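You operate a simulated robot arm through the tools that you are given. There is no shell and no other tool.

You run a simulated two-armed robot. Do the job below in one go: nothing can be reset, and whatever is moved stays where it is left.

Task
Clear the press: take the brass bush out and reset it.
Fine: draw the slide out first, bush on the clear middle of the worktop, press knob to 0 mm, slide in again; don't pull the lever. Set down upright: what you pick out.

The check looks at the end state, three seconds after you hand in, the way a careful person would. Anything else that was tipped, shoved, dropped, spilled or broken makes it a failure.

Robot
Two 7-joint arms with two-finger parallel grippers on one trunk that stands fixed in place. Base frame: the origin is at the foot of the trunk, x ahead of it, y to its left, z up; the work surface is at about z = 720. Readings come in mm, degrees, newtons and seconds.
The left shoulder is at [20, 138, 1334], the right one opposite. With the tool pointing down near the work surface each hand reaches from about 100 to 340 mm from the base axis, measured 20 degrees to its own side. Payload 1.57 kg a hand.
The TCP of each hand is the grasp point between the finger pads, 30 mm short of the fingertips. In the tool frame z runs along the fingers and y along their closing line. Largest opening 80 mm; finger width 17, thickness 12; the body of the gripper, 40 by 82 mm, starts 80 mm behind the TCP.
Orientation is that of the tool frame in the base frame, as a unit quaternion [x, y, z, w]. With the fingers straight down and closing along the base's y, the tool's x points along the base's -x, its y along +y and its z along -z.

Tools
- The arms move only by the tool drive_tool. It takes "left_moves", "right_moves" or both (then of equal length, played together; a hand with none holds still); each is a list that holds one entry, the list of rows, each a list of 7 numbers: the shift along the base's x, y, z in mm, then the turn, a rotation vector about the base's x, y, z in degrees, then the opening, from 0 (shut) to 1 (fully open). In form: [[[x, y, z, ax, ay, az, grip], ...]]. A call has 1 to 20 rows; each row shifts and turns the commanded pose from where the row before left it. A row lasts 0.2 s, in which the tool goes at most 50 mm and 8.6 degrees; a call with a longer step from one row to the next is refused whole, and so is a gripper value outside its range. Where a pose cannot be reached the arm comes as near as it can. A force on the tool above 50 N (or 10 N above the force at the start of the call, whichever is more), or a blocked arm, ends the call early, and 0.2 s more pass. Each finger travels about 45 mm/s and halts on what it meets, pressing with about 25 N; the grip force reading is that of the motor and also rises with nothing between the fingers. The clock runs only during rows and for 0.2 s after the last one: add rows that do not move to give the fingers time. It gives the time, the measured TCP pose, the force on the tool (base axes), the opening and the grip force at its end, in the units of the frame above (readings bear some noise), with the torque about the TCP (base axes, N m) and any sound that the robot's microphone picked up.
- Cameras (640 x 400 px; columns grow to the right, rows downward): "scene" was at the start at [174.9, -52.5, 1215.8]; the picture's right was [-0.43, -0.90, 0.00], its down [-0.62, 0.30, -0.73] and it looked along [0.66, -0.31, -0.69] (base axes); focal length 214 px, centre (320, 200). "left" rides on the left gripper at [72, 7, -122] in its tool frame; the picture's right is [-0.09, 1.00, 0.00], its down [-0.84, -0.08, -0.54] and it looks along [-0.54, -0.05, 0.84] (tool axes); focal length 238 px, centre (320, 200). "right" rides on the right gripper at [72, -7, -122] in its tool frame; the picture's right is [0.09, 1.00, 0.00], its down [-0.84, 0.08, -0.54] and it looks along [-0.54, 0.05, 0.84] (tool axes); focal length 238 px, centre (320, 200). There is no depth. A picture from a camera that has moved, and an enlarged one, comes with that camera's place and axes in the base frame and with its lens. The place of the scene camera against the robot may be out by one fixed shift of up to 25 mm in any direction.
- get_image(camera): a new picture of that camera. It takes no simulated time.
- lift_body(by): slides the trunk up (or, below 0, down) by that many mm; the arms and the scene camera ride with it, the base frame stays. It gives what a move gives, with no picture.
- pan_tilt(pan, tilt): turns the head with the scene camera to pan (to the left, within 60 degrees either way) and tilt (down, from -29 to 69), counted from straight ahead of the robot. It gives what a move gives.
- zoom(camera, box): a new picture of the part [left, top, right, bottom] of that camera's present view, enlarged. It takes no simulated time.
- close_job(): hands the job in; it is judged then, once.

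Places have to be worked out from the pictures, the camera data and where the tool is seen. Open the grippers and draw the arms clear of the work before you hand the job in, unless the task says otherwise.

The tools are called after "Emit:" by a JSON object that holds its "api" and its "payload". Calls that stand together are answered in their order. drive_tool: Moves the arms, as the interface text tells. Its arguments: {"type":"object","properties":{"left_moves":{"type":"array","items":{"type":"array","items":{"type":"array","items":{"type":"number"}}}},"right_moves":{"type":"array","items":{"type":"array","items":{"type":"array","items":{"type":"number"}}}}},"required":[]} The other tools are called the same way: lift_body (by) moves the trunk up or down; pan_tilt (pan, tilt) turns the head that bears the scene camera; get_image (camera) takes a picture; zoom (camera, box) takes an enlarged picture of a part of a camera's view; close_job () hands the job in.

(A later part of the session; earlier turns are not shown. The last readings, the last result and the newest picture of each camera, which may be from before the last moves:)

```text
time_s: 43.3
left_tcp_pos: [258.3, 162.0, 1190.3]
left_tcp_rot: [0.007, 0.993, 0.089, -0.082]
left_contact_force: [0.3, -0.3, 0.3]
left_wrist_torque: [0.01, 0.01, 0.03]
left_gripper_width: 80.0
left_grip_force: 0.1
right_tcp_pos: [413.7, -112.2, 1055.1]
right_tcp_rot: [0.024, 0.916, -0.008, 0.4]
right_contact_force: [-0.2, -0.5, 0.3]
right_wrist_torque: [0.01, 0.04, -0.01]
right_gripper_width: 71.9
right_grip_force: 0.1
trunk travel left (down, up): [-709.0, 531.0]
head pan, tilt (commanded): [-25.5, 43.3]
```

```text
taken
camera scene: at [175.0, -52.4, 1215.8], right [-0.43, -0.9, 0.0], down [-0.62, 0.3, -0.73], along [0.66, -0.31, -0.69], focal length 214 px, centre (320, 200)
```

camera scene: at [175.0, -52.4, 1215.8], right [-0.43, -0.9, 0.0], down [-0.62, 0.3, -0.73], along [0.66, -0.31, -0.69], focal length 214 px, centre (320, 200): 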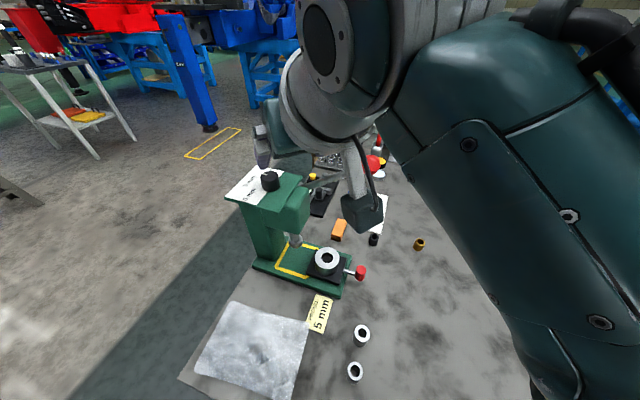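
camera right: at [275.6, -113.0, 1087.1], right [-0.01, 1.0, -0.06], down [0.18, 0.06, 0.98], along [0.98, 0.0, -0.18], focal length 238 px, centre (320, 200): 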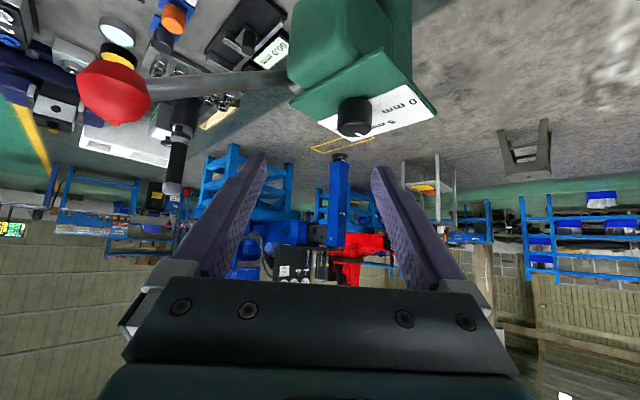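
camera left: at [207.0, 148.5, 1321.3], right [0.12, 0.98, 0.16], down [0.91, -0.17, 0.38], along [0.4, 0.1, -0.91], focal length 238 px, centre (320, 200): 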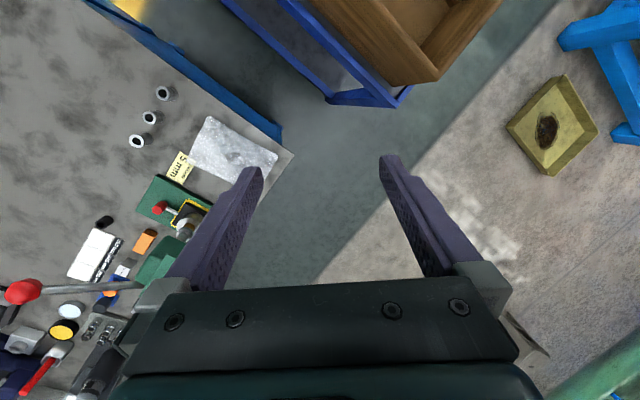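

The hand is back in a good posture. I move forward over the knob (staying well above it) so the wrist stays away from the head, then look.

Emit:
{"api": "drive_tool", "payload": {"right_moves": [[[18, 7, -4, 0, 0, 0, 0.9], [18, 7, -4, 0, 0, 0, 0.9], [17, 7, -4, 0, 0, 0, 0.9], [0, 4, -4, 0, 0, 0, 0.9]]]}}

Emit:
{"api": "get_image", "payload": {"camera": "right"}}

Emit:
{"api": "zoom", "payload": {"camera": "right", "box": [240, 60, 400, 170]}}

Emit:
{"api": "get_image", "payload": {"camera": "scene"}}

```text
time_s: 44.3
left_tcp_pos: [258.5, 162.8, 1188.5]
left_tcp_rot: [0.006, 0.993, 0.089, -0.083]
left_contact_force: [0.1, -0.2, -0.4]
left_wrist_torque: [0.01, -0.01, 0.0]
left_gripper_width: 79.9
left_grip_force: 0.1
right_tcp_pos: [466.9, -89.5, 1039.8]
right_tcp_rot: [0.025, 0.916, -0.008, 0.4]
right_contact_force: [0.7, 0.4, -0.5]
right_wrist_torque: [-0.01, 0.02, -0.01]
right_gripper_width: 72.3
right_grip_force: 0.1
trunk travel left (down, up): [-709.0, 531.0]
head pan, tilt (commanded): [-25.5, 43.3]
```

```text
taken
camera right: at [328.7, -88.1, 1071.6], right [-0.01, 1.0, -0.06], down [0.18, 0.06, 0.98], along [0.98, 0.0, -0.18], focal length 238 px, centre (320, 200)
```

right: 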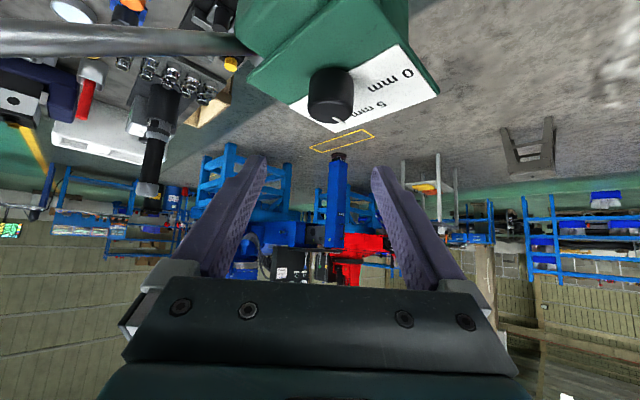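

```text
3.64 times, centred on (320, 115) of right
camera zoom: at [328.7, -88.1, 1071.6], right [-0.01, 1.0, -0.06], down [0.18, 0.06, 0.98], along [0.98, 0.0, -0.18], focal length 867 px, centre (320, 509)
```

zoom: 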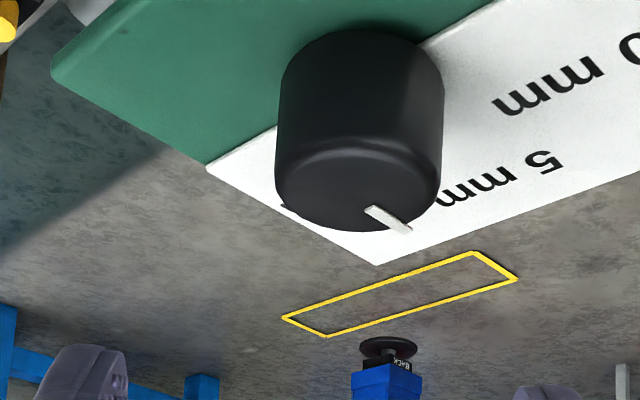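

```text
taken
camera scene: at [175.0, -52.5, 1215.8], right [-0.43, -0.9, 0.0], down [-0.62, 0.3, -0.73], along [0.66, -0.31, -0.69], focal length 214 px, centre (320, 200)
```

scene: 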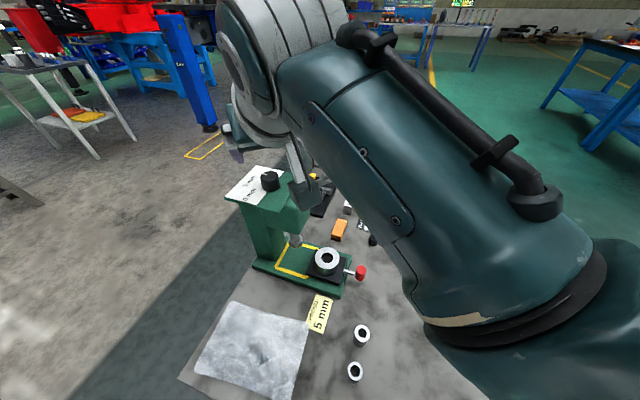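

Clear view: knob axis ≈ (484.5, -85), top z ≈ 978, height ≈ 25 mm. The knob is 4 mm to the +y side and 18 mm ahead of the TCP; I correct and descend so that the tips straddle it with ~5 mm clearance over the plate.

Emit:
{"api": "drive_tool", "payload": {"right_moves": [[[1, 2, -12, 0, 0, 0, 0.9], [1, 2, -12, 0, 0, 0, 0.9], [0, 0.3, -12, 0, 0, 0, 0.9], [0, 0, -10, 0, 0, 0, 0.9], [0, 0, -6, 0, 0, 0, 0.9], [0, 0, -4, 0, 0, 0, 0.9], [0, 0, 0, 0, 0, 0, 0.9]]]}}

Emit:
{"api": "get_image", "payload": {"camera": "right"}}

Emit:
{"api": "zoom", "payload": {"camera": "right", "box": [240, 100, 400, 210]}}

Emit:
{"api": "zoom", "payload": {"camera": "scene", "box": [200, 140, 320, 215]}}

```text
time_s: 45.9
left_tcp_pos: [258.6, 163.8, 1189.1]
left_tcp_rot: [0.006, 0.993, 0.088, -0.081]
left_contact_force: [0.0, -0.1, 0.9]
left_wrist_torque: [-0.03, -0.01, 0.0]
left_gripper_width: 80.0
left_grip_force: 0.0
right_tcp_pos: [467.9, -84.2, 984.3]
right_tcp_rot: [0.025, 0.917, -0.008, 0.399]
right_contact_force: [-1.2, 0.6, 2.0]
right_wrist_torque: [0.08, -0.01, 0.05]
right_gripper_width: 71.9
right_grip_force: 0.1
trunk travel left (down, up): [-709.0, 531.0]
head pan, tilt (commanded): [-25.5, 43.3]
```

```text
taken
camera right: at [330.6, -83.6, 1016.0], right [-0.01, 1.0, -0.06], down [0.18, 0.06, 0.98], along [0.98, 0.0, -0.18], focal length 238 px, centre (320, 200)
```

right: 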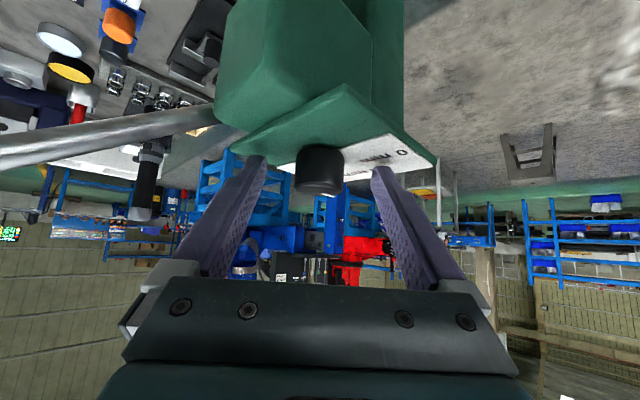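

```text
3.64 times, centred on (320, 155) of right
camera zoom: at [330.6, -83.6, 1016.0], right [-0.01, 1.0, -0.06], down [0.18, 0.06, 0.98], along [0.98, 0.0, -0.18], focal length 867 px, centre (320, 364)
```

zoom: 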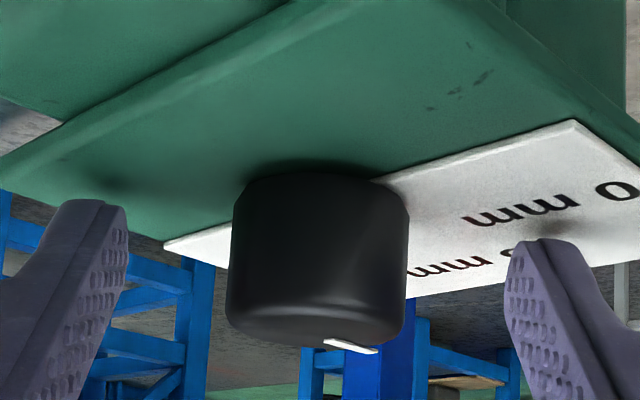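

```text
5.33 times, centred on (260, 178) of scene
camera zoom: at [174.9, -52.5, 1215.8], right [-0.43, -0.9, 0.0], down [-0.62, 0.3, -0.73], along [0.66, -0.31, -0.69], focal length 1144 px, centre (640, 320)
```

zoom: 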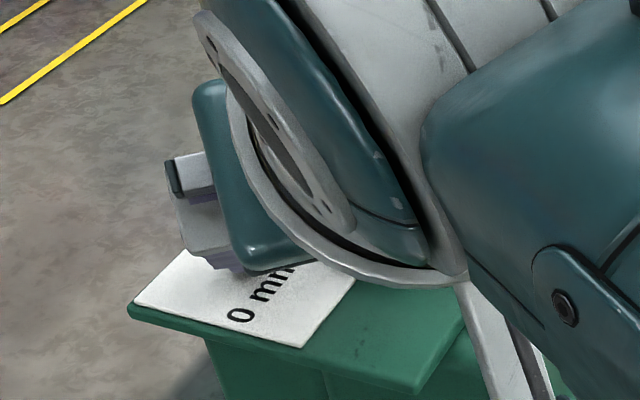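

The knob is centred between the fingers; the right tip seems very near the plate (2 N), so I raise 3 mm and then close on the knob.

Emit:
{"api": "drive_tool", "payload": {"right_moves": [[[0, 0, 3, 0, 0, 0, 0.9], [0, 0, 0, 0, 0, 0, 0.6], [0, 0, 0, 0, 0, 0, 0.5], [0, 0, 0, 0, 0, 0, 0.3], [0, 0, 0, 0, 0, 0, 0.2], [0, 0, 0, 0, 0, 0, 0.2]]]}}

Emit:
{"api": "zoom", "payload": {"camera": "right", "box": [240, 100, 400, 210]}}

```text
time_s: 47.3
left_tcp_pos: [258.9, 162.8, 1190.7]
left_tcp_rot: [0.006, 0.993, 0.088, -0.081]
left_contact_force: [-0.5, 0.4, 0.0]
left_wrist_torque: [0.01, -0.04, -0.02]
left_gripper_width: 79.9
left_grip_force: 0.1
right_tcp_pos: [468.5, -84.4, 987.1]
right_tcp_rot: [0.025, 0.916, -0.009, 0.399]
right_contact_force: [0.2, -0.7, -0.4]
right_wrist_torque: [0.09, 0.06, -0.02]
right_gripper_width: 31.0
right_grip_force: 35.6
trunk travel left (down, up): [-709.0, 531.0]
head pan, tilt (commanded): [-25.5, 43.3]
```

```text
3.64 times, centred on (320, 155) of right
camera zoom: at [330.4, -84.1, 1018.7], right [-0.01, 1.0, -0.06], down [0.18, 0.06, 0.98], along [0.98, 0.0, -0.18], focal length 867 px, centre (320, 364)
```

zoom: 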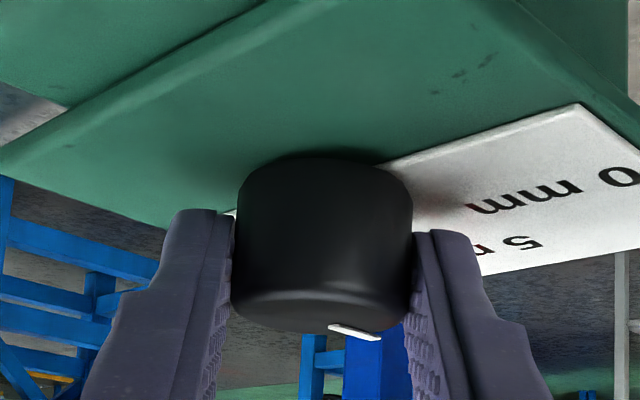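

The knob is gripped (31 mm). I turn it counter-clockwise about its own axis, 15° first, with the TCP orbiting the knob axis, and check.

Emit:
{"api": "drive_tool", "payload": {"right_moves": [[[0, -1.42, 0, 0, 0, 5, 0.2], [0.12, -1.41, 0, 0, 0, 5, 0.2], [0.25, -1.39, 0, 0, 0, 5, 0.2]]]}}

Emit:
{"api": "zoom", "payload": {"camera": "right", "box": [240, 100, 400, 210]}}

Emit:
{"api": "get_image", "payload": {"camera": "scene"}}

```text
time_s: 48.1
left_tcp_pos: [258.3, 163.1, 1189.7]
left_tcp_rot: [0.007, 0.993, 0.089, -0.082]
left_contact_force: [-0.1, -0.3, -0.8]
left_wrist_torque: [-0.03, -0.01, 0.01]
left_gripper_width: 80.0
left_grip_force: 0.0
right_tcp_pos: [469.1, -87.3, 987.9]
right_tcp_rot: [-0.096, 0.911, 0.045, 0.398]
right_contact_force: [-9.3, -0.5, 10.0]
right_wrist_torque: [-0.02, 0.32, 0.01]
right_gripper_width: 31.0
right_grip_force: 39.9
trunk travel left (down, up): [-709.0, 531.0]
head pan, tilt (commanded): [-25.5, 43.3]
```

```text
3.64 times, centred on (320, 155) of right
camera zoom: at [335.3, -123.4, 1018.6], right [-0.27, 0.96, -0.06], down [0.15, 0.11, 0.98], along [0.95, 0.26, -0.18], focal length 867 px, centre (320, 364)
```

zoom: 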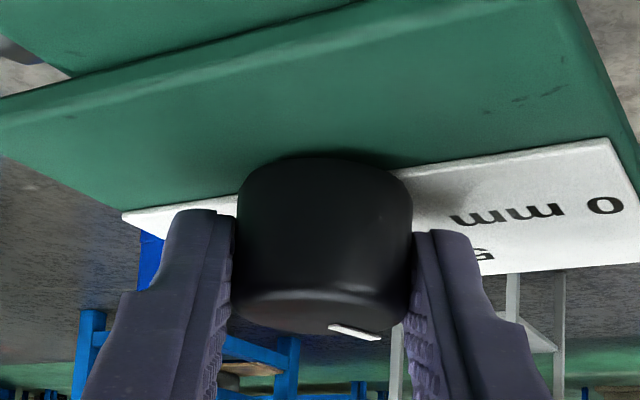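

```text
taken
camera scene: at [174.4, -52.7, 1215.8], right [-0.43, -0.9, 0.0], down [-0.62, 0.3, -0.73], along [0.66, -0.31, -0.69], focal length 214 px, centre (320, 200)
```

scene: 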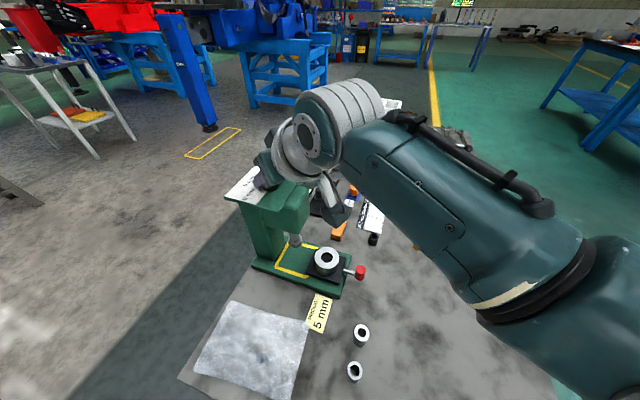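

The pointer turned with the gripper (≈15°). I check where the lever ball is relative to the hand before continuing.

Emit:
{"api": "get_image", "payload": {"camera": "right"}}

Emit:
{"api": "zoom", "payload": {"camera": "scene", "box": [210, 80, 450, 240]}}

```text
taken
camera right: at [335.3, -123.4, 1018.6], right [-0.27, 0.96, -0.06], down [0.15, 0.11, 0.98], along [0.95, 0.26, -0.18], focal length 238 px, centre (320, 200)
```

right: 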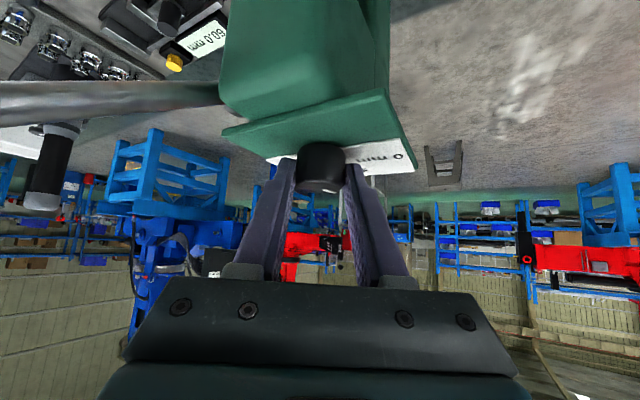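

```text
2.50 times, centred on (330, 160) of scene
camera zoom: at [174.4, -52.7, 1215.8], right [-0.43, -0.9, 0.0], down [-0.62, 0.3, -0.73], along [0.66, -0.31, -0.69], focal length 536 px, centre (295, 300)
```

zoom: 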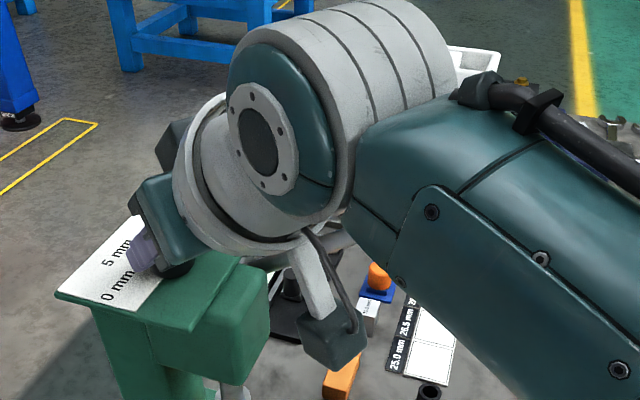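

The camera box is ~130 mm from the lever ball: safe. I continue 15° more (30° in total), with a small correction for the slight push.

Emit:
{"api": "drive_tool", "payload": {"right_moves": [[[-0.3, -1.36, 0.5, 0, 0, 5, 0.2], [0.48, -1.33, 0, 0, 0, 5, 0.2], [0.6, -1.29, 0, 0, 0, 5, 0.2]]]}}

Emit:
{"api": "zoom", "payload": {"camera": "right", "box": [240, 100, 400, 210]}}

Emit:
{"api": "zoom", "payload": {"camera": "scene", "box": [210, 80, 450, 240]}}

```text
time_s: 48.9
left_tcp_pos: [258.2, 165.2, 1190.4]
left_tcp_rot: [0.006, 0.993, 0.089, -0.081]
left_contact_force: [-0.1, 0.9, -0.3]
left_wrist_torque: [0.0, 0.0, 0.0]
left_gripper_width: 80.1
left_grip_force: 0.0
right_tcp_pos: [469.3, -91.2, 987.5]
right_tcp_rot: [-0.214, 0.891, 0.096, 0.388]
right_contact_force: [-0.2, 3.7, 0.8]
right_wrist_torque: [0.3, -0.34, 0.05]
right_gripper_width: 31.1
right_grip_force: 39.8
trunk travel left (down, up): [-709.0, 531.0]
head pan, tilt (commanded): [-25.5, 43.3]
```

```text
3.64 times, centred on (320, 155) of right
camera zoom: at [350.1, -159.9, 1018.6], right [-0.51, 0.86, -0.06], down [0.12, 0.14, 0.98], along [0.85, 0.49, -0.18], focal length 867 px, centre (320, 364)
```

zoom: 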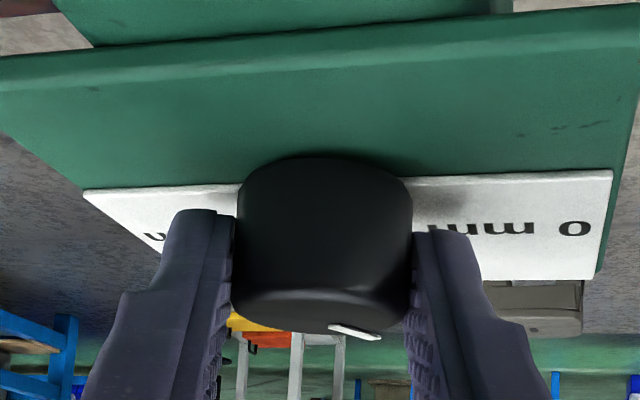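

```text
2.50 times, centred on (330, 160) of scene
camera zoom: at [175.1, -51.9, 1215.8], right [-0.43, -0.9, 0.0], down [-0.62, 0.3, -0.73], along [0.66, -0.31, -0.69], focal length 536 px, centre (295, 300)
```

zoom: 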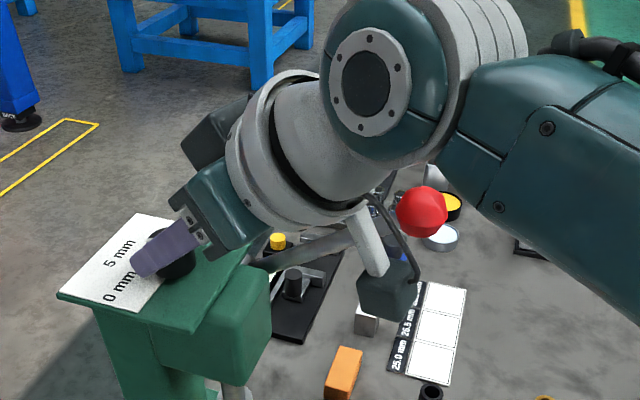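

The knob has turned 30° so far. I release it, back off along the tool axis, and then check the pointer against the "0 mm" label.

Emit:
{"api": "drive_tool", "payload": {"right_moves": [[[0, 0, 0, 0, 0, 0, 0.5], [0, 0, 0, 0, 0, 0, 0.7], [0, 0, 0, 0, 0, 0, 0.85], [0, 0, 0, 0, 0, 0, 0.85], [-9.7, -5, 10.2, 0, 0, 0, 0.85], [-9.7, -5, 10.2, 0, 0, 0, 0.85], [-9.7, -5, 10.2, 0, 0, 0, 0.85], [-9.7, -5, 10.2, 0, 0, 0, 0.85], [-9.7, -5, 10.2, 0, 0, 0, 0.85]]]}}

Emit:
{"api": "get_image", "payload": {"camera": "right"}}

Emit:
{"api": "zoom", "payload": {"camera": "scene", "box": [220, 155, 320, 215]}}

```text
time_s: 50.9
left_tcp_pos: [258.3, 163.9, 1191.0]
left_tcp_rot: [0.006, 0.993, 0.089, -0.082]
left_contact_force: [0.5, 0.2, -0.6]
left_wrist_torque: [-0.01, 0.01, -0.04]
left_gripper_width: 80.0
left_grip_force: 0.0
right_tcp_pos: [420.0, -117.0, 1038.7]
right_tcp_rot: [-0.213, 0.892, 0.095, 0.388]
right_contact_force: [0.2, -0.1, -0.1]
right_wrist_torque: [0.02, 0.02, 0.02]
right_gripper_width: 68.1
right_grip_force: 0.0
trunk travel left (down, up): [-709.0, 531.0]
head pan, tilt (commanded): [-25.5, 43.3]
```

```text
taken
camera right: at [300.7, -186.5, 1071.1], right [-0.51, 0.86, -0.06], down [0.12, 0.14, 0.98], along [0.85, 0.49, -0.18], focal length 238 px, centre (320, 200)
```

right: 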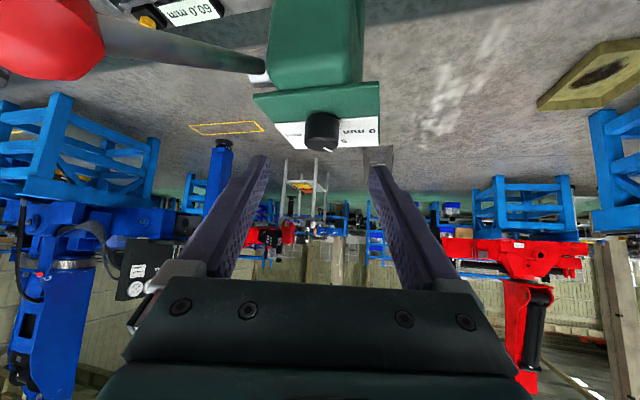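

```text
6.40 times, centred on (270, 185) of scene
camera zoom: at [175.0, -52.5, 1215.8], right [-0.43, -0.9, 0.0], down [-0.62, 0.3, -0.73], along [0.66, -0.31, -0.69], focal length 1373 px, centre (640, 296)
```

zoom: 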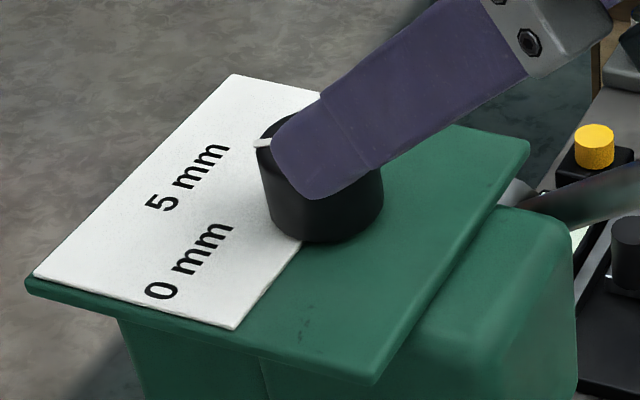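

The finger hides the knob in the scene view. I raise the hand further to get an unobstructed look.

Emit:
{"api": "drive_tool", "payload": {"right_moves": [[[-5, -5, 20, 0, 0, 0, 0.85], [-5, -5, 20, 0, 0, 0, 0.85], [-5, -5, 20, 0, 0, 0, 0.85]]]}}

Emit:
{"api": "zoom", "payload": {"camera": "scene", "box": [220, 155, 320, 215]}}

Emit:
{"api": "zoom", "payload": {"camera": "right", "box": [240, 40, 420, 160]}}

Emit:
{"api": "get_image", "payload": {"camera": "left"}}

```text
time_s: 51.7
left_tcp_pos: [258.2, 163.4, 1189.0]
left_tcp_rot: [0.007, 0.993, 0.089, -0.082]
left_contact_force: [0.3, -0.4, 0.2]
left_wrist_torque: [0.01, 0.02, 0.02]
left_gripper_width: 79.9
left_grip_force: 0.1
right_tcp_pos: [406.3, -130.8, 1099.8]
right_tcp_rot: [-0.214, 0.892, 0.095, 0.388]
right_contact_force: [0.1, 0.1, -0.7]
right_wrist_torque: [0.0, -0.02, 0.03]
right_gripper_width: 68.1
right_grip_force: 0.0
trunk travel left (down, up): [-709.0, 531.0]
head pan, tilt (commanded): [-25.5, 43.3]
```

```text
6.40 times, centred on (270, 185) of scene
camera zoom: at [174.9, -52.5, 1215.8], right [-0.43, -0.9, 0.0], down [-0.62, 0.3, -0.73], along [0.66, -0.31, -0.69], focal length 1373 px, centre (640, 296)
```

zoom: 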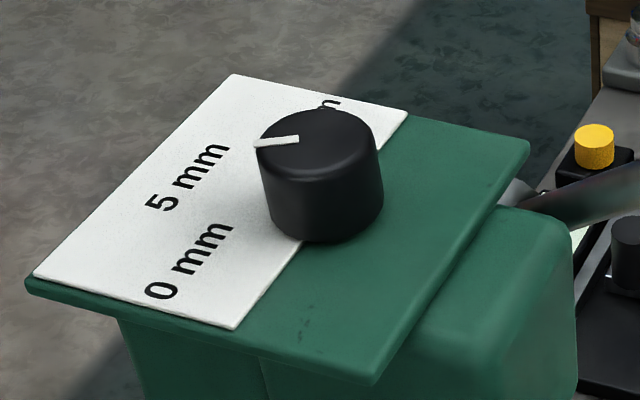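

```text
3.33 times, centred on (330, 100) of right
camera zoom: at [286.1, -200.9, 1131.5], right [-0.51, 0.86, -0.06], down [0.12, 0.14, 0.98], along [0.85, 0.49, -0.18], focal length 794 px, centre (287, 533)
```

zoom: 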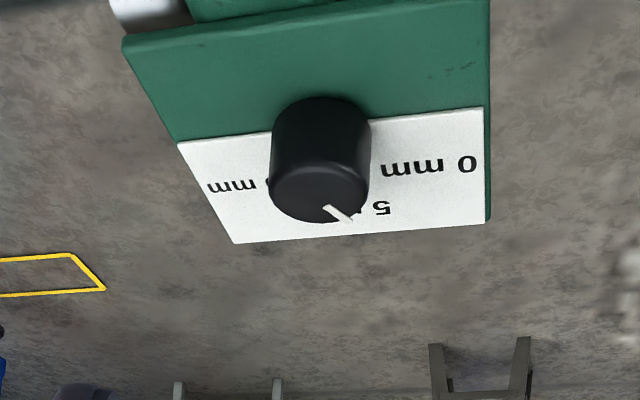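

```text
taken
camera left: at [206.8, 148.6, 1321.3], right [0.12, 0.98, 0.16], down [0.91, -0.17, 0.38], along [0.4, 0.1, -0.91], focal length 238 px, centre (320, 200)
```

left: 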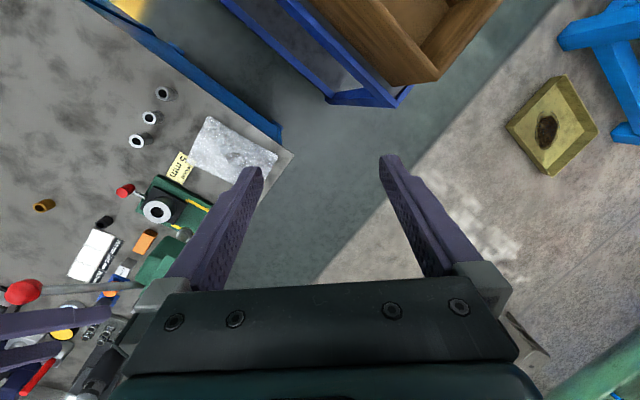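

Now I can see the dial well: the pointer has come 30° from "5 mm"; the "0 mm" label centre lies ≈50° counter-clockwise from the "5 mm" direction (10° per mm). So ≈20° remain. I yaw back 20° and return over the knob.

Emit:
{"api": "drive_tool", "payload": {"right_moves": [[[15.6, 11, -15, 0, 0, -5, 0.9], [15.6, 11, -15, 0, 0, -5, 0.9], [15.6, 11, -15, 0, 0, -5, 0.9], [15.6, 11, -15, 0, 0, -5, 0.9]]]}}

Emit:
{"api": "zoom", "payload": {"camera": "right", "box": [240, 60, 400, 170]}}

```text
time_s: 52.7
left_tcp_pos: [257.6, 163.3, 1190.8]
left_tcp_rot: [0.007, 0.993, 0.089, -0.082]
left_contact_force: [-0.5, -0.9, -0.2]
left_wrist_torque: [0.0, 0.01, -0.02]
left_gripper_width: 80.1
left_grip_force: 0.1
right_tcp_pos: [471.9, -86.4, 1039.1]
right_tcp_rot: [-0.055, 0.915, 0.026, 0.399]
right_contact_force: [0.0, 0.3, 0.6]
right_wrist_torque: [0.0, -0.03, 0.03]
right_gripper_width: 72.1
right_grip_force: 0.0
trunk travel left (down, up): [-709.0, 531.0]
head pan, tilt (commanded): [-25.5, 43.3]
```

```text
3.64 times, centred on (320, 115) of right
camera zoom: at [334.8, -110.7, 1070.2], right [-0.18, 0.98, -0.06], down [0.16, 0.09, 0.98], along [0.97, 0.17, -0.18], focal length 867 px, centre (320, 509)
```

zoom: 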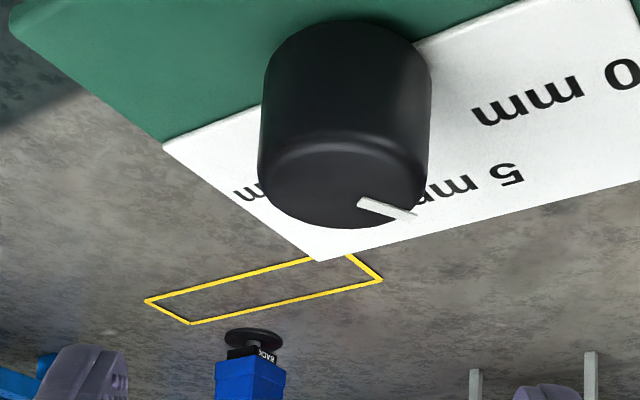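

From this view the pointer is at ≈84° and the "0 mm" label at ≈97° (5 mm label ≈48°), so about 13° remain. The knob is 16 mm ahead and 1.5 mm to +y of the TCP; I descend again around it.

Emit:
{"api": "drive_tool", "payload": {"right_moves": [[[-0.2, 1.5, -12, 0, 0, 0, 0.9], [0, 0, -12, 0, 0, 0, 0.9], [0, 0, -12, 0, 0, 0, 0.9], [0, 0, -10, 0, 0, 0, 0.9], [0, 0, -6, 0, 0, 0, 0.9], [0, 0, 0, 0, 0, 0, 0.9]]]}}

Emit:
{"api": "zoom", "payload": {"camera": "right", "box": [240, 100, 400, 210]}}

```text
time_s: 54.1
left_tcp_pos: [259.0, 162.3, 1190.0]
left_tcp_rot: [0.007, 0.993, 0.089, -0.082]
left_contact_force: [0.3, -0.5, 0.3]
left_wrist_torque: [-0.01, 0.01, -0.01]
left_gripper_width: 80.1
left_grip_force: 0.0
right_tcp_pos: [468.5, -86.4, 987.1]
right_tcp_rot: [-0.056, 0.915, 0.027, 0.399]
right_contact_force: [0.1, -0.3, -0.1]
right_wrist_torque: [0.0, -0.02, -0.01]
right_gripper_width: 72.1
right_grip_force: 0.0
trunk travel left (down, up): [-709.0, 531.0]
head pan, tilt (commanded): [-25.5, 43.3]
```

```text
3.64 times, centred on (320, 155) of right
camera zoom: at [332.7, -109.7, 1018.4], right [-0.18, 0.98, -0.06], down [0.16, 0.09, 0.98], along [0.97, 0.17, -0.18], focal length 867 px, centre (320, 364)
```

zoom: 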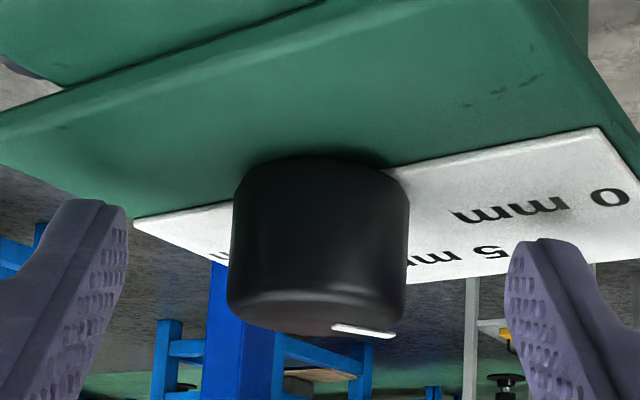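

Centred. I close on the knob and check whether closing shifts the pointer.

Emit:
{"api": "drive_tool", "payload": {"right_moves": [[[0, 0, 0, 0, 0, 0, 0.6], [0, 0, 0, 0, 0, 0, 0.5], [0, 0, 0, 0, 0, 0, 0.4], [0, 0, 0, 0, 0, 0, 0.3], [0, 0, 0, 0, 0, 0, 0.2], [0, 0, 0, 0, 0, 0, 0.2]]]}}

Emit:
{"api": "zoom", "payload": {"camera": "right", "box": [240, 100, 400, 210]}}

```text
time_s: 55.5
left_tcp_pos: [258.4, 162.5, 1190.2]
left_tcp_rot: [0.006, 0.993, 0.088, -0.081]
left_contact_force: [-0.9, -0.1, 0.3]
left_wrist_torque: [-0.01, 0.04, 0.01]
left_gripper_width: 80.1
left_grip_force: 0.0
right_tcp_pos: [468.3, -87.0, 987.4]
right_tcp_rot: [-0.056, 0.915, 0.026, 0.399]
right_contact_force: [0.0, -2.4, -0.1]
right_wrist_torque: [0.02, -0.08, -0.06]
right_gripper_width: 31.6
right_grip_force: 39.8
trunk travel left (down, up): [-709.0, 531.0]
head pan, tilt (commanded): [-25.5, 43.3]
```

```text
3.64 times, centred on (320, 155) of right
camera zoom: at [332.9, -110.1, 1018.6], right [-0.18, 0.98, -0.06], down [0.16, 0.09, 0.98], along [0.97, 0.17, -0.18], focal length 867 px, centre (320, 364)
```

zoom: 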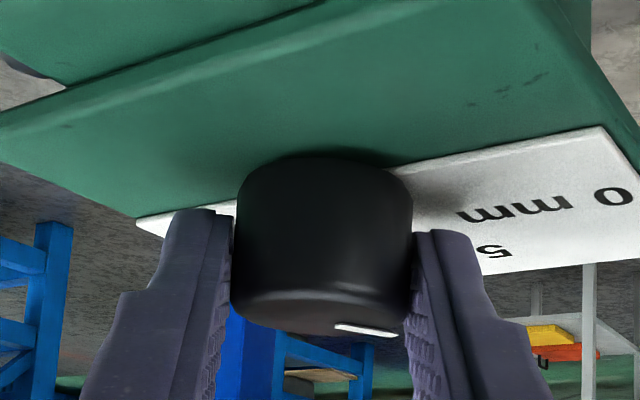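

Closing did not move the pointer this time. I turn a further 13.5° counter-clockwise about the knob axis.

Emit:
{"api": "drive_tool", "payload": {"right_moves": [[[0.21, -1.26, 0, 0, 0, 4.5, 0.2], [0.31, -1.23, 0, 0, 0, 4.5, 0.2], [0.4, -1.21, 0, 0, 0, 4.5, 0.2], [0, 0, 0, 0, 0, 0, 0.2]]]}}

Emit:
{"api": "zoom", "payload": {"camera": "right", "box": [240, 100, 400, 210]}}

```text
time_s: 56.5
left_tcp_pos: [259.6, 162.8, 1190.4]
left_tcp_rot: [0.007, 0.993, 0.089, -0.082]
left_contact_force: [0.1, 0.5, -0.6]
left_wrist_torque: [0.0, 0.07, 0.01]
left_gripper_width: 79.7
left_grip_force: 0.1
right_tcp_pos: [470.1, -88.9, 987.4]
right_tcp_rot: [-0.162, 0.902, 0.073, 0.394]
right_contact_force: [-3.2, -1.1, 8.4]
right_wrist_torque: [-0.24, 0.71, -0.02]
right_gripper_width: 31.4
right_grip_force: 40.1
trunk travel left (down, up): [-709.0, 531.0]
head pan, tilt (commanded): [-25.5, 43.3]
```

```text
3.64 times, centred on (320, 155) of right
camera zoom: at [342.9, -144.4, 1018.4], right [-0.41, 0.91, -0.06], down [0.14, 0.13, 0.98], along [0.9, 0.39, -0.18], focal length 867 px, centre (320, 364)
```

zoom: 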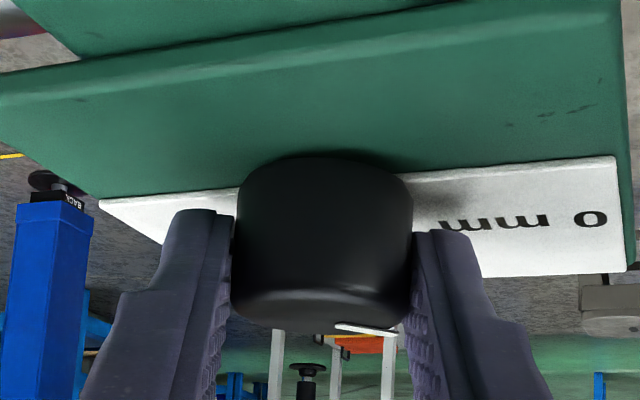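

Turned. I release, back off along the tool axis and raise the hand to verify the pointer.

Emit:
{"api": "drive_tool", "payload": {"right_moves": [[[0, 0, 0, 0, 0, 0, 0.5], [0, 0, 0, 0, 0, 0, 0.7], [0, 0, 0, 0, 0, 0, 0.85], [0, 0, 0, 0, 0, 0, 0.85], [-10, -4, 10.2, 0, 0, 0, 0.85], [-10, -4, 10.2, 0, 0, 0, 0.85], [-10, -4, 10.2, 0, 0, 0, 0.85], [-10, -5, 10.2, 0, 0, 0, 0.85], [-10, -6, 15, 0, 0, 0, 0.85], [-5, -8, 20, 0, 0, 0, 0.85], [-5, -8, 20, 0, 0, 0, 0.85]]]}}

Emit:
{"api": "zoom", "payload": {"camera": "scene", "box": [220, 155, 320, 215]}}

Emit:
{"api": "zoom", "payload": {"camera": "right", "box": [240, 40, 420, 160]}}

```text
time_s: 58.9
left_tcp_pos: [259.1, 163.2, 1190.2]
left_tcp_rot: [0.007, 0.993, 0.089, -0.082]
left_contact_force: [0.0, 0.1, 0.3]
left_wrist_torque: [0.03, 0.02, 0.0]
left_gripper_width: 80.1
left_grip_force: 0.1
right_tcp_pos: [410.1, -128.3, 1081.0]
right_tcp_rot: [-0.163, 0.902, 0.073, 0.392]
right_contact_force: [-0.8, -0.5, 0.1]
right_wrist_torque: [0.02, -0.03, 0.0]
right_gripper_width: 67.9
right_grip_force: 0.1
trunk travel left (down, up): [-709.0, 531.0]
head pan, tilt (commanded): [-25.5, 43.3]
```

```text
6.40 times, centred on (270, 185) of scene
camera zoom: at [174.9, -52.4, 1215.8], right [-0.43, -0.9, 0.0], down [-0.62, 0.3, -0.73], along [0.66, -0.31, -0.69], focal length 1373 px, centre (640, 296)
```

zoom: 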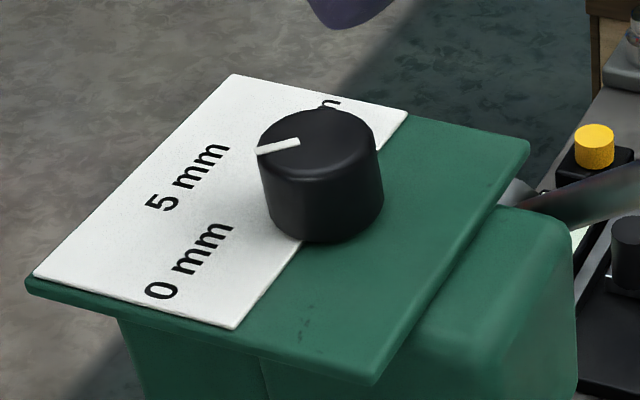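

```text
3.33 times, centred on (330, 100) of right
camera zoom: at [283.5, -183.3, 1113.7], right [-0.41, 0.91, -0.06], down [0.14, 0.13, 0.98], along [0.9, 0.39, -0.18], focal length 794 px, centre (287, 533)
```

zoom: 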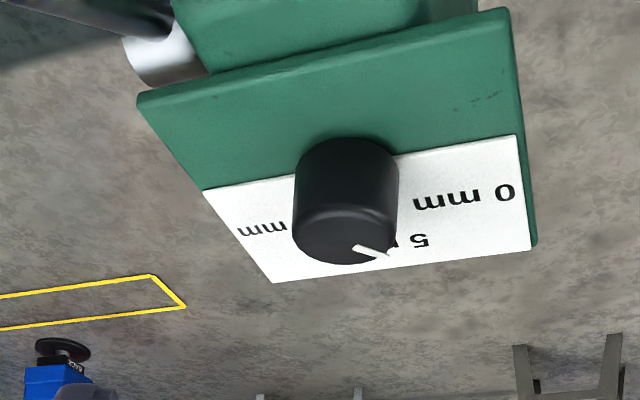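

The two views differ slightly on the pointer, so I zoom in further on both for a finer measurement.

Emit:
{"api": "zoom", "payload": {"camera": "scene", "box": [255, 168, 285, 188]}}

Emit:
{"api": "zoom", "payload": {"camera": "right", "box": [315, 80, 375, 120]}}

Emit:
{"api": "zoom", "payload": {"camera": "right", "box": [290, 70, 400, 130]}}

```text
16.00 times, centred on (270, 178) of scene
camera zoom: at [174.9, -52.4, 1215.8], right [-0.43, -0.9, 0.0], down [-0.62, 0.3, -0.73], along [0.66, -0.31, -0.69], focal length 3432 px, centre (1120, 552)
```

zoom: 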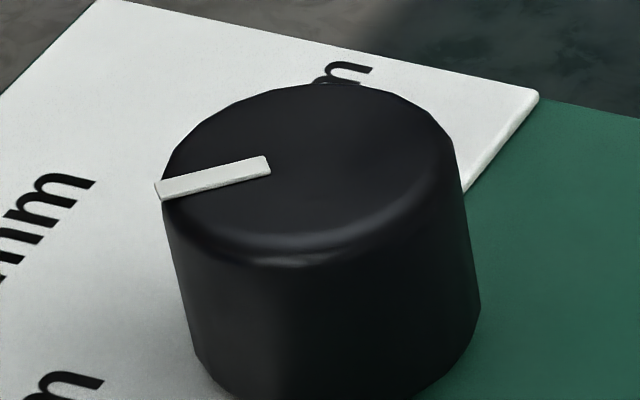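

```text
10.00 times, centred on (345, 100) of right
camera zoom: at [283.5, -183.3, 1113.7], right [-0.41, 0.91, -0.06], down [0.14, 0.13, 0.98], along [0.9, 0.39, -0.18], focal length 2384 px, centre (70, 1200)
```

zoom: 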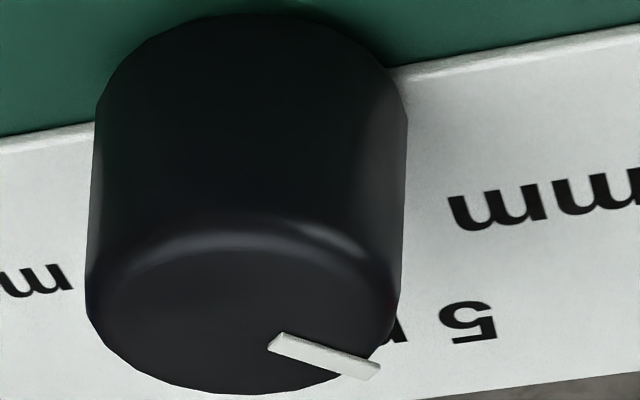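

```text
5.82 times, centred on (345, 100) of right
camera zoom: at [283.5, -183.3, 1113.7], right [-0.41, 0.91, -0.06], down [0.14, 0.13, 0.98], along [0.9, 0.39, -0.18], focal length 1387 px, centre (174, 782)
```

zoom: 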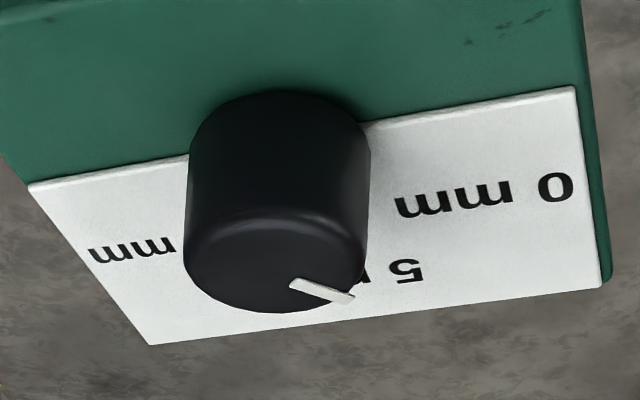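

Fine zooms agree: the pointer is at ≈44° from the "5 mm" direction, and the "0 mm" label centre at ≈50°. I'll add the last ~6.5°: go back over the knob at the same yaw.

Emit:
{"api": "drive_tool", "payload": {"right_moves": [[[14.9, 9.3, -10, 0, 0, 0, 0.9], [14.9, 9.3, -10, 0, 0, 0, 0.9], [14.9, 9.3, -10, 0, 0, 0, 0.9], [14.8, 9.3, -11, 0, 0, 0, 0.9], [0, 0, 0, 0, 0, 0, 0.9]]]}}

Emit:
{"api": "zoom", "payload": {"camera": "right", "box": [240, 60, 400, 170]}}

```text
time_s: 60.1
left_tcp_pos: [258.1, 163.0, 1190.2]
left_tcp_rot: [0.006, 0.993, 0.088, -0.081]
left_contact_force: [0.2, -0.1, 0.1]
left_wrist_torque: [0.02, 0.0, 0.02]
left_gripper_width: 80.2
left_grip_force: 0.1
right_tcp_pos: [470.2, -92.1, 1042.0]
right_tcp_rot: [-0.162, 0.902, 0.073, 0.394]
right_contact_force: [-0.1, 0.1, -0.4]
right_wrist_torque: [0.01, 0.01, -0.02]
right_gripper_width: 71.8
right_grip_force: 0.1
trunk travel left (down, up): [-709.0, 531.0]
head pan, tilt (commanded): [-25.5, 43.3]
```

```text
3.64 times, centred on (320, 115) of right
camera zoom: at [344.0, -146.7, 1073.1], right [-0.41, 0.91, -0.06], down [0.14, 0.13, 0.98], along [0.9, 0.39, -0.18], focal length 867 px, centre (320, 509)
```

zoom: 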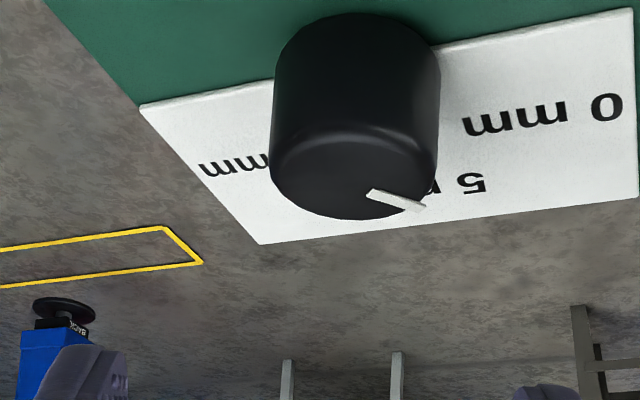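

The knob is 3.5 mm to +y_tool and 1.5 mm further ahead than wanted; I correct this while descending, then close on it.

Emit:
{"api": "drive_tool", "payload": {"right_moves": [[[0.1, 2, -12, 0, 0, 0, 0.9], [0.1, 1.8, -12, 0, 0, 0, 0.9], [0, 0, -12, 0, 0, 0, 0.9], [0, 0, -12, 0, 0, 0, 0.9], [0, 0, -7, 0, 0, 0, 0.9], [0, 0, 0, 0, 0, 0, 0.9]]]}}

Emit:
{"api": "zoom", "payload": {"camera": "right", "box": [240, 100, 400, 210]}}

```text
time_s: 61.5
left_tcp_pos: [258.9, 162.5, 1190.5]
left_tcp_rot: [0.005, 0.993, 0.088, -0.082]
left_contact_force: [-0.7, 0.0, -0.3]
left_wrist_torque: [0.03, 0.03, 0.01]
left_gripper_width: 79.6
left_grip_force: 0.1
right_tcp_pos: [470.4, -88.7, 987.0]
right_tcp_rot: [-0.163, 0.902, 0.073, 0.393]
right_contact_force: [-1.1, -0.2, -0.5]
right_wrist_torque: [-0.03, 0.02, -0.01]
right_gripper_width: 71.9
right_grip_force: 0.0
trunk travel left (down, up): [-709.0, 531.0]
head pan, tilt (commanded): [-25.5, 43.3]
```

```text
3.64 times, centred on (320, 155) of right
camera zoom: at [342.4, -143.0, 1018.0], right [-0.41, 0.91, -0.06], down [0.14, 0.13, 0.98], along [0.9, 0.39, -0.18], focal length 867 px, centre (320, 364)
```

zoom: 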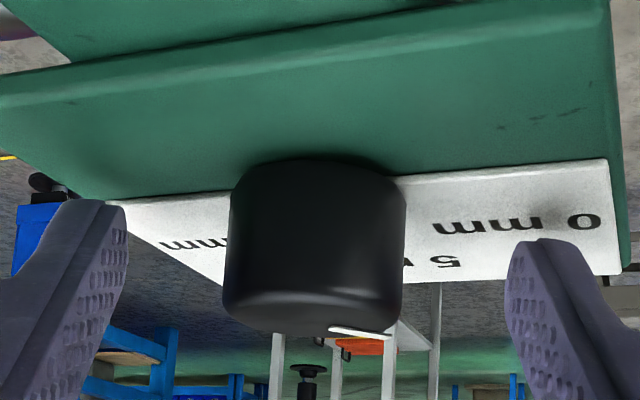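

Centred within half a millimetre. I close, then turn 6.5° more in the same call sequence.

Emit:
{"api": "drive_tool", "payload": {"right_moves": [[[0, 0, 0, 0, 0, 0, 0.6], [0, 0, 0, 0, 0, 0, 0.5], [0, 0, 0, 0, 0, 0, 0.4], [0, 0, 0, 0, 0, 0, 0.3], [0, 0, 0, 0, 0, 0, 0.2], [0, 0, 0, 0, 0, 0, 0.2], [0.35, -0.85, 0, 0, 0, 3.25, 0.2], [0.4, -0.83, 0, 0, 0, 3.25, 0.2], [0, 0, 0, 0, 0, 0, 0.2]]]}}

Emit:
{"api": "zoom", "payload": {"camera": "right", "box": [240, 100, 400, 210]}}

```text
time_s: 63.5
left_tcp_pos: [259.4, 162.2, 1189.9]
left_tcp_rot: [0.007, 0.993, 0.088, -0.082]
left_contact_force: [0.2, -0.1, 0.4]
left_wrist_torque: [0.01, 0.0, 0.01]
left_gripper_width: 79.7
left_grip_force: 0.1
right_tcp_pos: [470.8, -90.1, 987.7]
right_tcp_rot: [-0.213, 0.891, 0.094, 0.389]
right_contact_force: [-6.8, -5.1, 11.2]
right_wrist_torque: [-0.36, 0.56, 0.0]
right_gripper_width: 31.2
right_grip_force: 40.3
trunk travel left (down, up): [-709.0, 531.0]
head pan, tilt (commanded): [-25.5, 43.3]
```

```text
3.64 times, centred on (320, 155) of right
camera zoom: at [350.3, -159.6, 1017.9], right [-0.51, 0.86, -0.06], down [0.12, 0.14, 0.98], along [0.85, 0.49, -0.18], focal length 867 px, centre (320, 364)
```

zoom: 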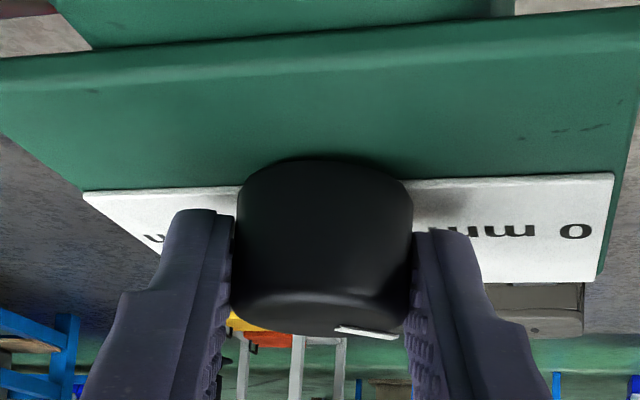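

Turned another 6.5°. I release, back off and raise the hand to check the pointer once more.

Emit:
{"api": "drive_tool", "payload": {"right_moves": [[[0, 0, 0, 0, 0, 0, 0.5], [0, 0, 0, 0, 0, 0, 0.7], [0, 0, 0, 0, 0, 0, 0.85], [0, 0, 0, 0, 0, 0, 0.85], [-9.7, -5, 10.2, 0, 0, 0, 0.85], [-9.7, -5, 10.2, 0, 0, 0, 0.85], [-9.7, -5, 10.2, 0, 0, 0, 0.85], [-9.7, -5, 10.2, 0, 0, 0, 0.85], [-9.7, -5, 15, 0, 0, 0, 0.85], [-5, -6, 20, 0, 0, 0, 0.85], [-5, -6, 20, 0, 0, 0, 0.85]]]}}

Emit:
{"api": "zoom", "payload": {"camera": "scene", "box": [255, 168, 285, 188]}}

Emit:
{"api": "zoom", "payload": {"camera": "scene", "box": [220, 155, 320, 215]}}

Emit:
{"api": "zoom", "payload": {"camera": "right", "box": [280, 60, 390, 120]}}

```text
time_s: 65.9
left_tcp_pos: [258.8, 163.6, 1190.1]
left_tcp_rot: [0.006, 0.993, 0.089, -0.082]
left_contact_force: [-0.2, 0.0, 0.4]
left_wrist_torque: [0.01, 0.0, 0.0]
left_gripper_width: 80.0
left_grip_force: 0.0
right_tcp_pos: [411.9, -126.0, 1082.1]
right_tcp_rot: [-0.213, 0.892, 0.094, 0.387]
right_contact_force: [0.1, -0.6, -0.3]
right_wrist_torque: [0.01, 0.01, -0.01]
right_gripper_width: 68.1
right_grip_force: 0.1
trunk travel left (down, up): [-709.0, 531.0]
head pan, tilt (commanded): [-25.5, 43.3]
```

```text
16.00 times, centred on (270, 178) of scene
camera zoom: at [174.9, -52.5, 1215.8], right [-0.43, -0.9, 0.0], down [-0.62, 0.3, -0.73], along [0.66, -0.31, -0.69], focal length 3432 px, centre (1120, 552)
```

zoom: 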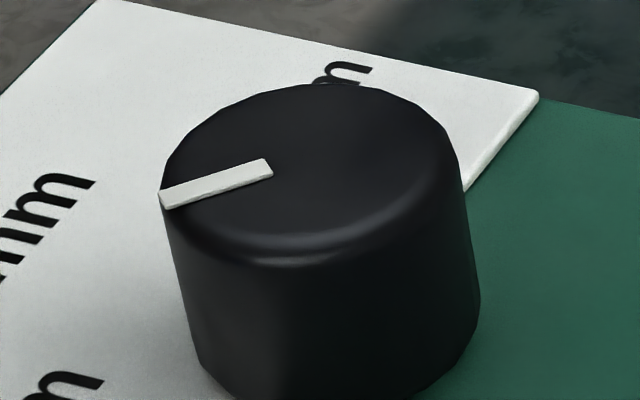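

```text
6.40 times, centred on (270, 185) of scene
camera zoom: at [174.9, -52.5, 1215.8], right [-0.43, -0.9, 0.0], down [-0.62, 0.3, -0.73], along [0.66, -0.31, -0.69], focal length 1373 px, centre (640, 296)
```

zoom: 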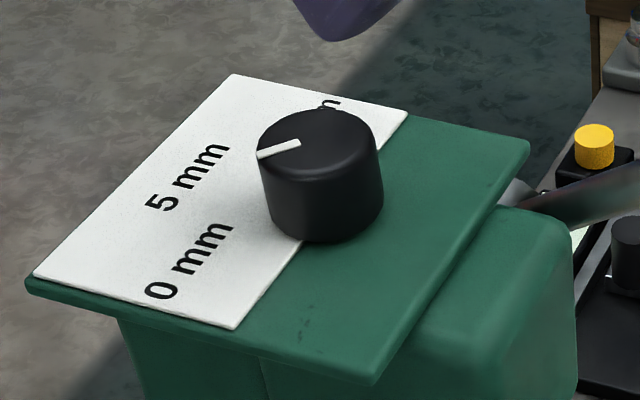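

```text
5.82 times, centred on (335, 90) of right
camera zoom: at [292.5, -195.1, 1113.3], right [-0.51, 0.86, -0.06], down [0.12, 0.14, 0.98], along [0.85, 0.49, -0.18], focal length 1387 px, centre (233, 840)
```

zoom: 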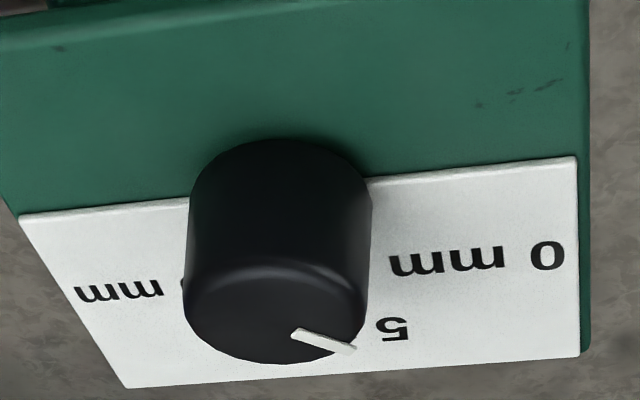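

The pointer now points at "0 mm" (≈51–52° vs label ≈50–52°): dial set. Next I withdraw the right hand around the lever ball on the robot's side, to then lower the trunk for pushing the slide in.

Emit:
{"api": "drive_tool", "payload": {"right_moves": [[[-20.5, -11, 3, 0, 0, 0, 0.85], [-20.5, -11, 3, 0, 0, 0, 0.85], [-20.5, -11, 0, 0, 0, 0, 0.85], [-20.5, -11, 0, 0, 0, 0, 0.85], [-10, -35, -3, 0, 0, 0, 0.85], [-10, -35, -3, 0, 0, 0, 0.85], [-10, -35, -3, 0, 0, 0, 0.85], [-10, -35, -3, 0, 0, 0, 0.85]]]}}

Emit:
{"api": "get_image", "payload": {"camera": "right"}}

Emit:
{"api": "get_image", "payload": {"camera": "scene"}}

```text
time_s: 67.7
left_tcp_pos: [258.8, 163.2, 1189.9]
left_tcp_rot: [0.007, 0.993, 0.089, -0.082]
left_contact_force: [0.4, -0.4, -0.4]
left_wrist_torque: [0.03, 0.05, 0.0]
left_gripper_width: 80.1
left_grip_force: 0.0
right_tcp_pos: [289.7, -312.2, 1077.0]
right_tcp_rot: [-0.213, 0.892, 0.095, 0.388]
right_contact_force: [-0.2, -1.1, -0.1]
right_wrist_torque: [0.0, -0.01, 0.02]
right_gripper_width: 68.2
right_grip_force: 0.0
trunk travel left (down, up): [-709.0, 531.0]
head pan, tilt (commanded): [-25.5, 43.3]
```

```text
taken
camera right: at [168.9, -380.1, 1108.3], right [-0.51, 0.86, -0.06], down [0.12, 0.14, 0.98], along [0.85, 0.49, -0.18], focal length 238 px, centre (320, 200)
```

right: 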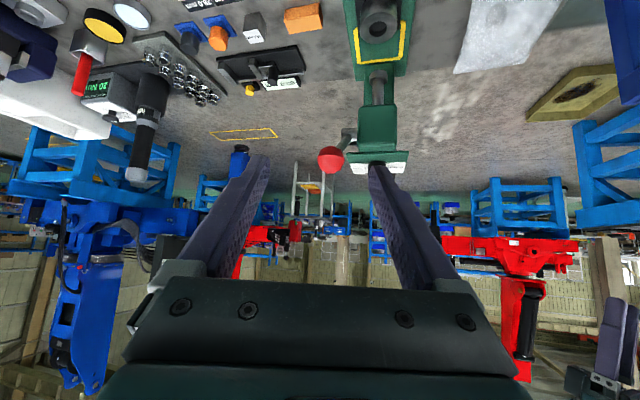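

```text
taken
camera scene: at [175.0, -52.4, 1215.8], right [-0.43, -0.9, 0.0], down [-0.62, 0.3, -0.73], along [0.66, -0.31, -0.69], focal length 214 px, centre (320, 200)
```

scene: 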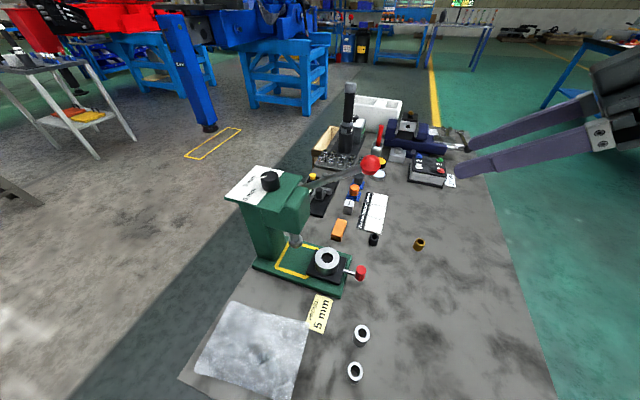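

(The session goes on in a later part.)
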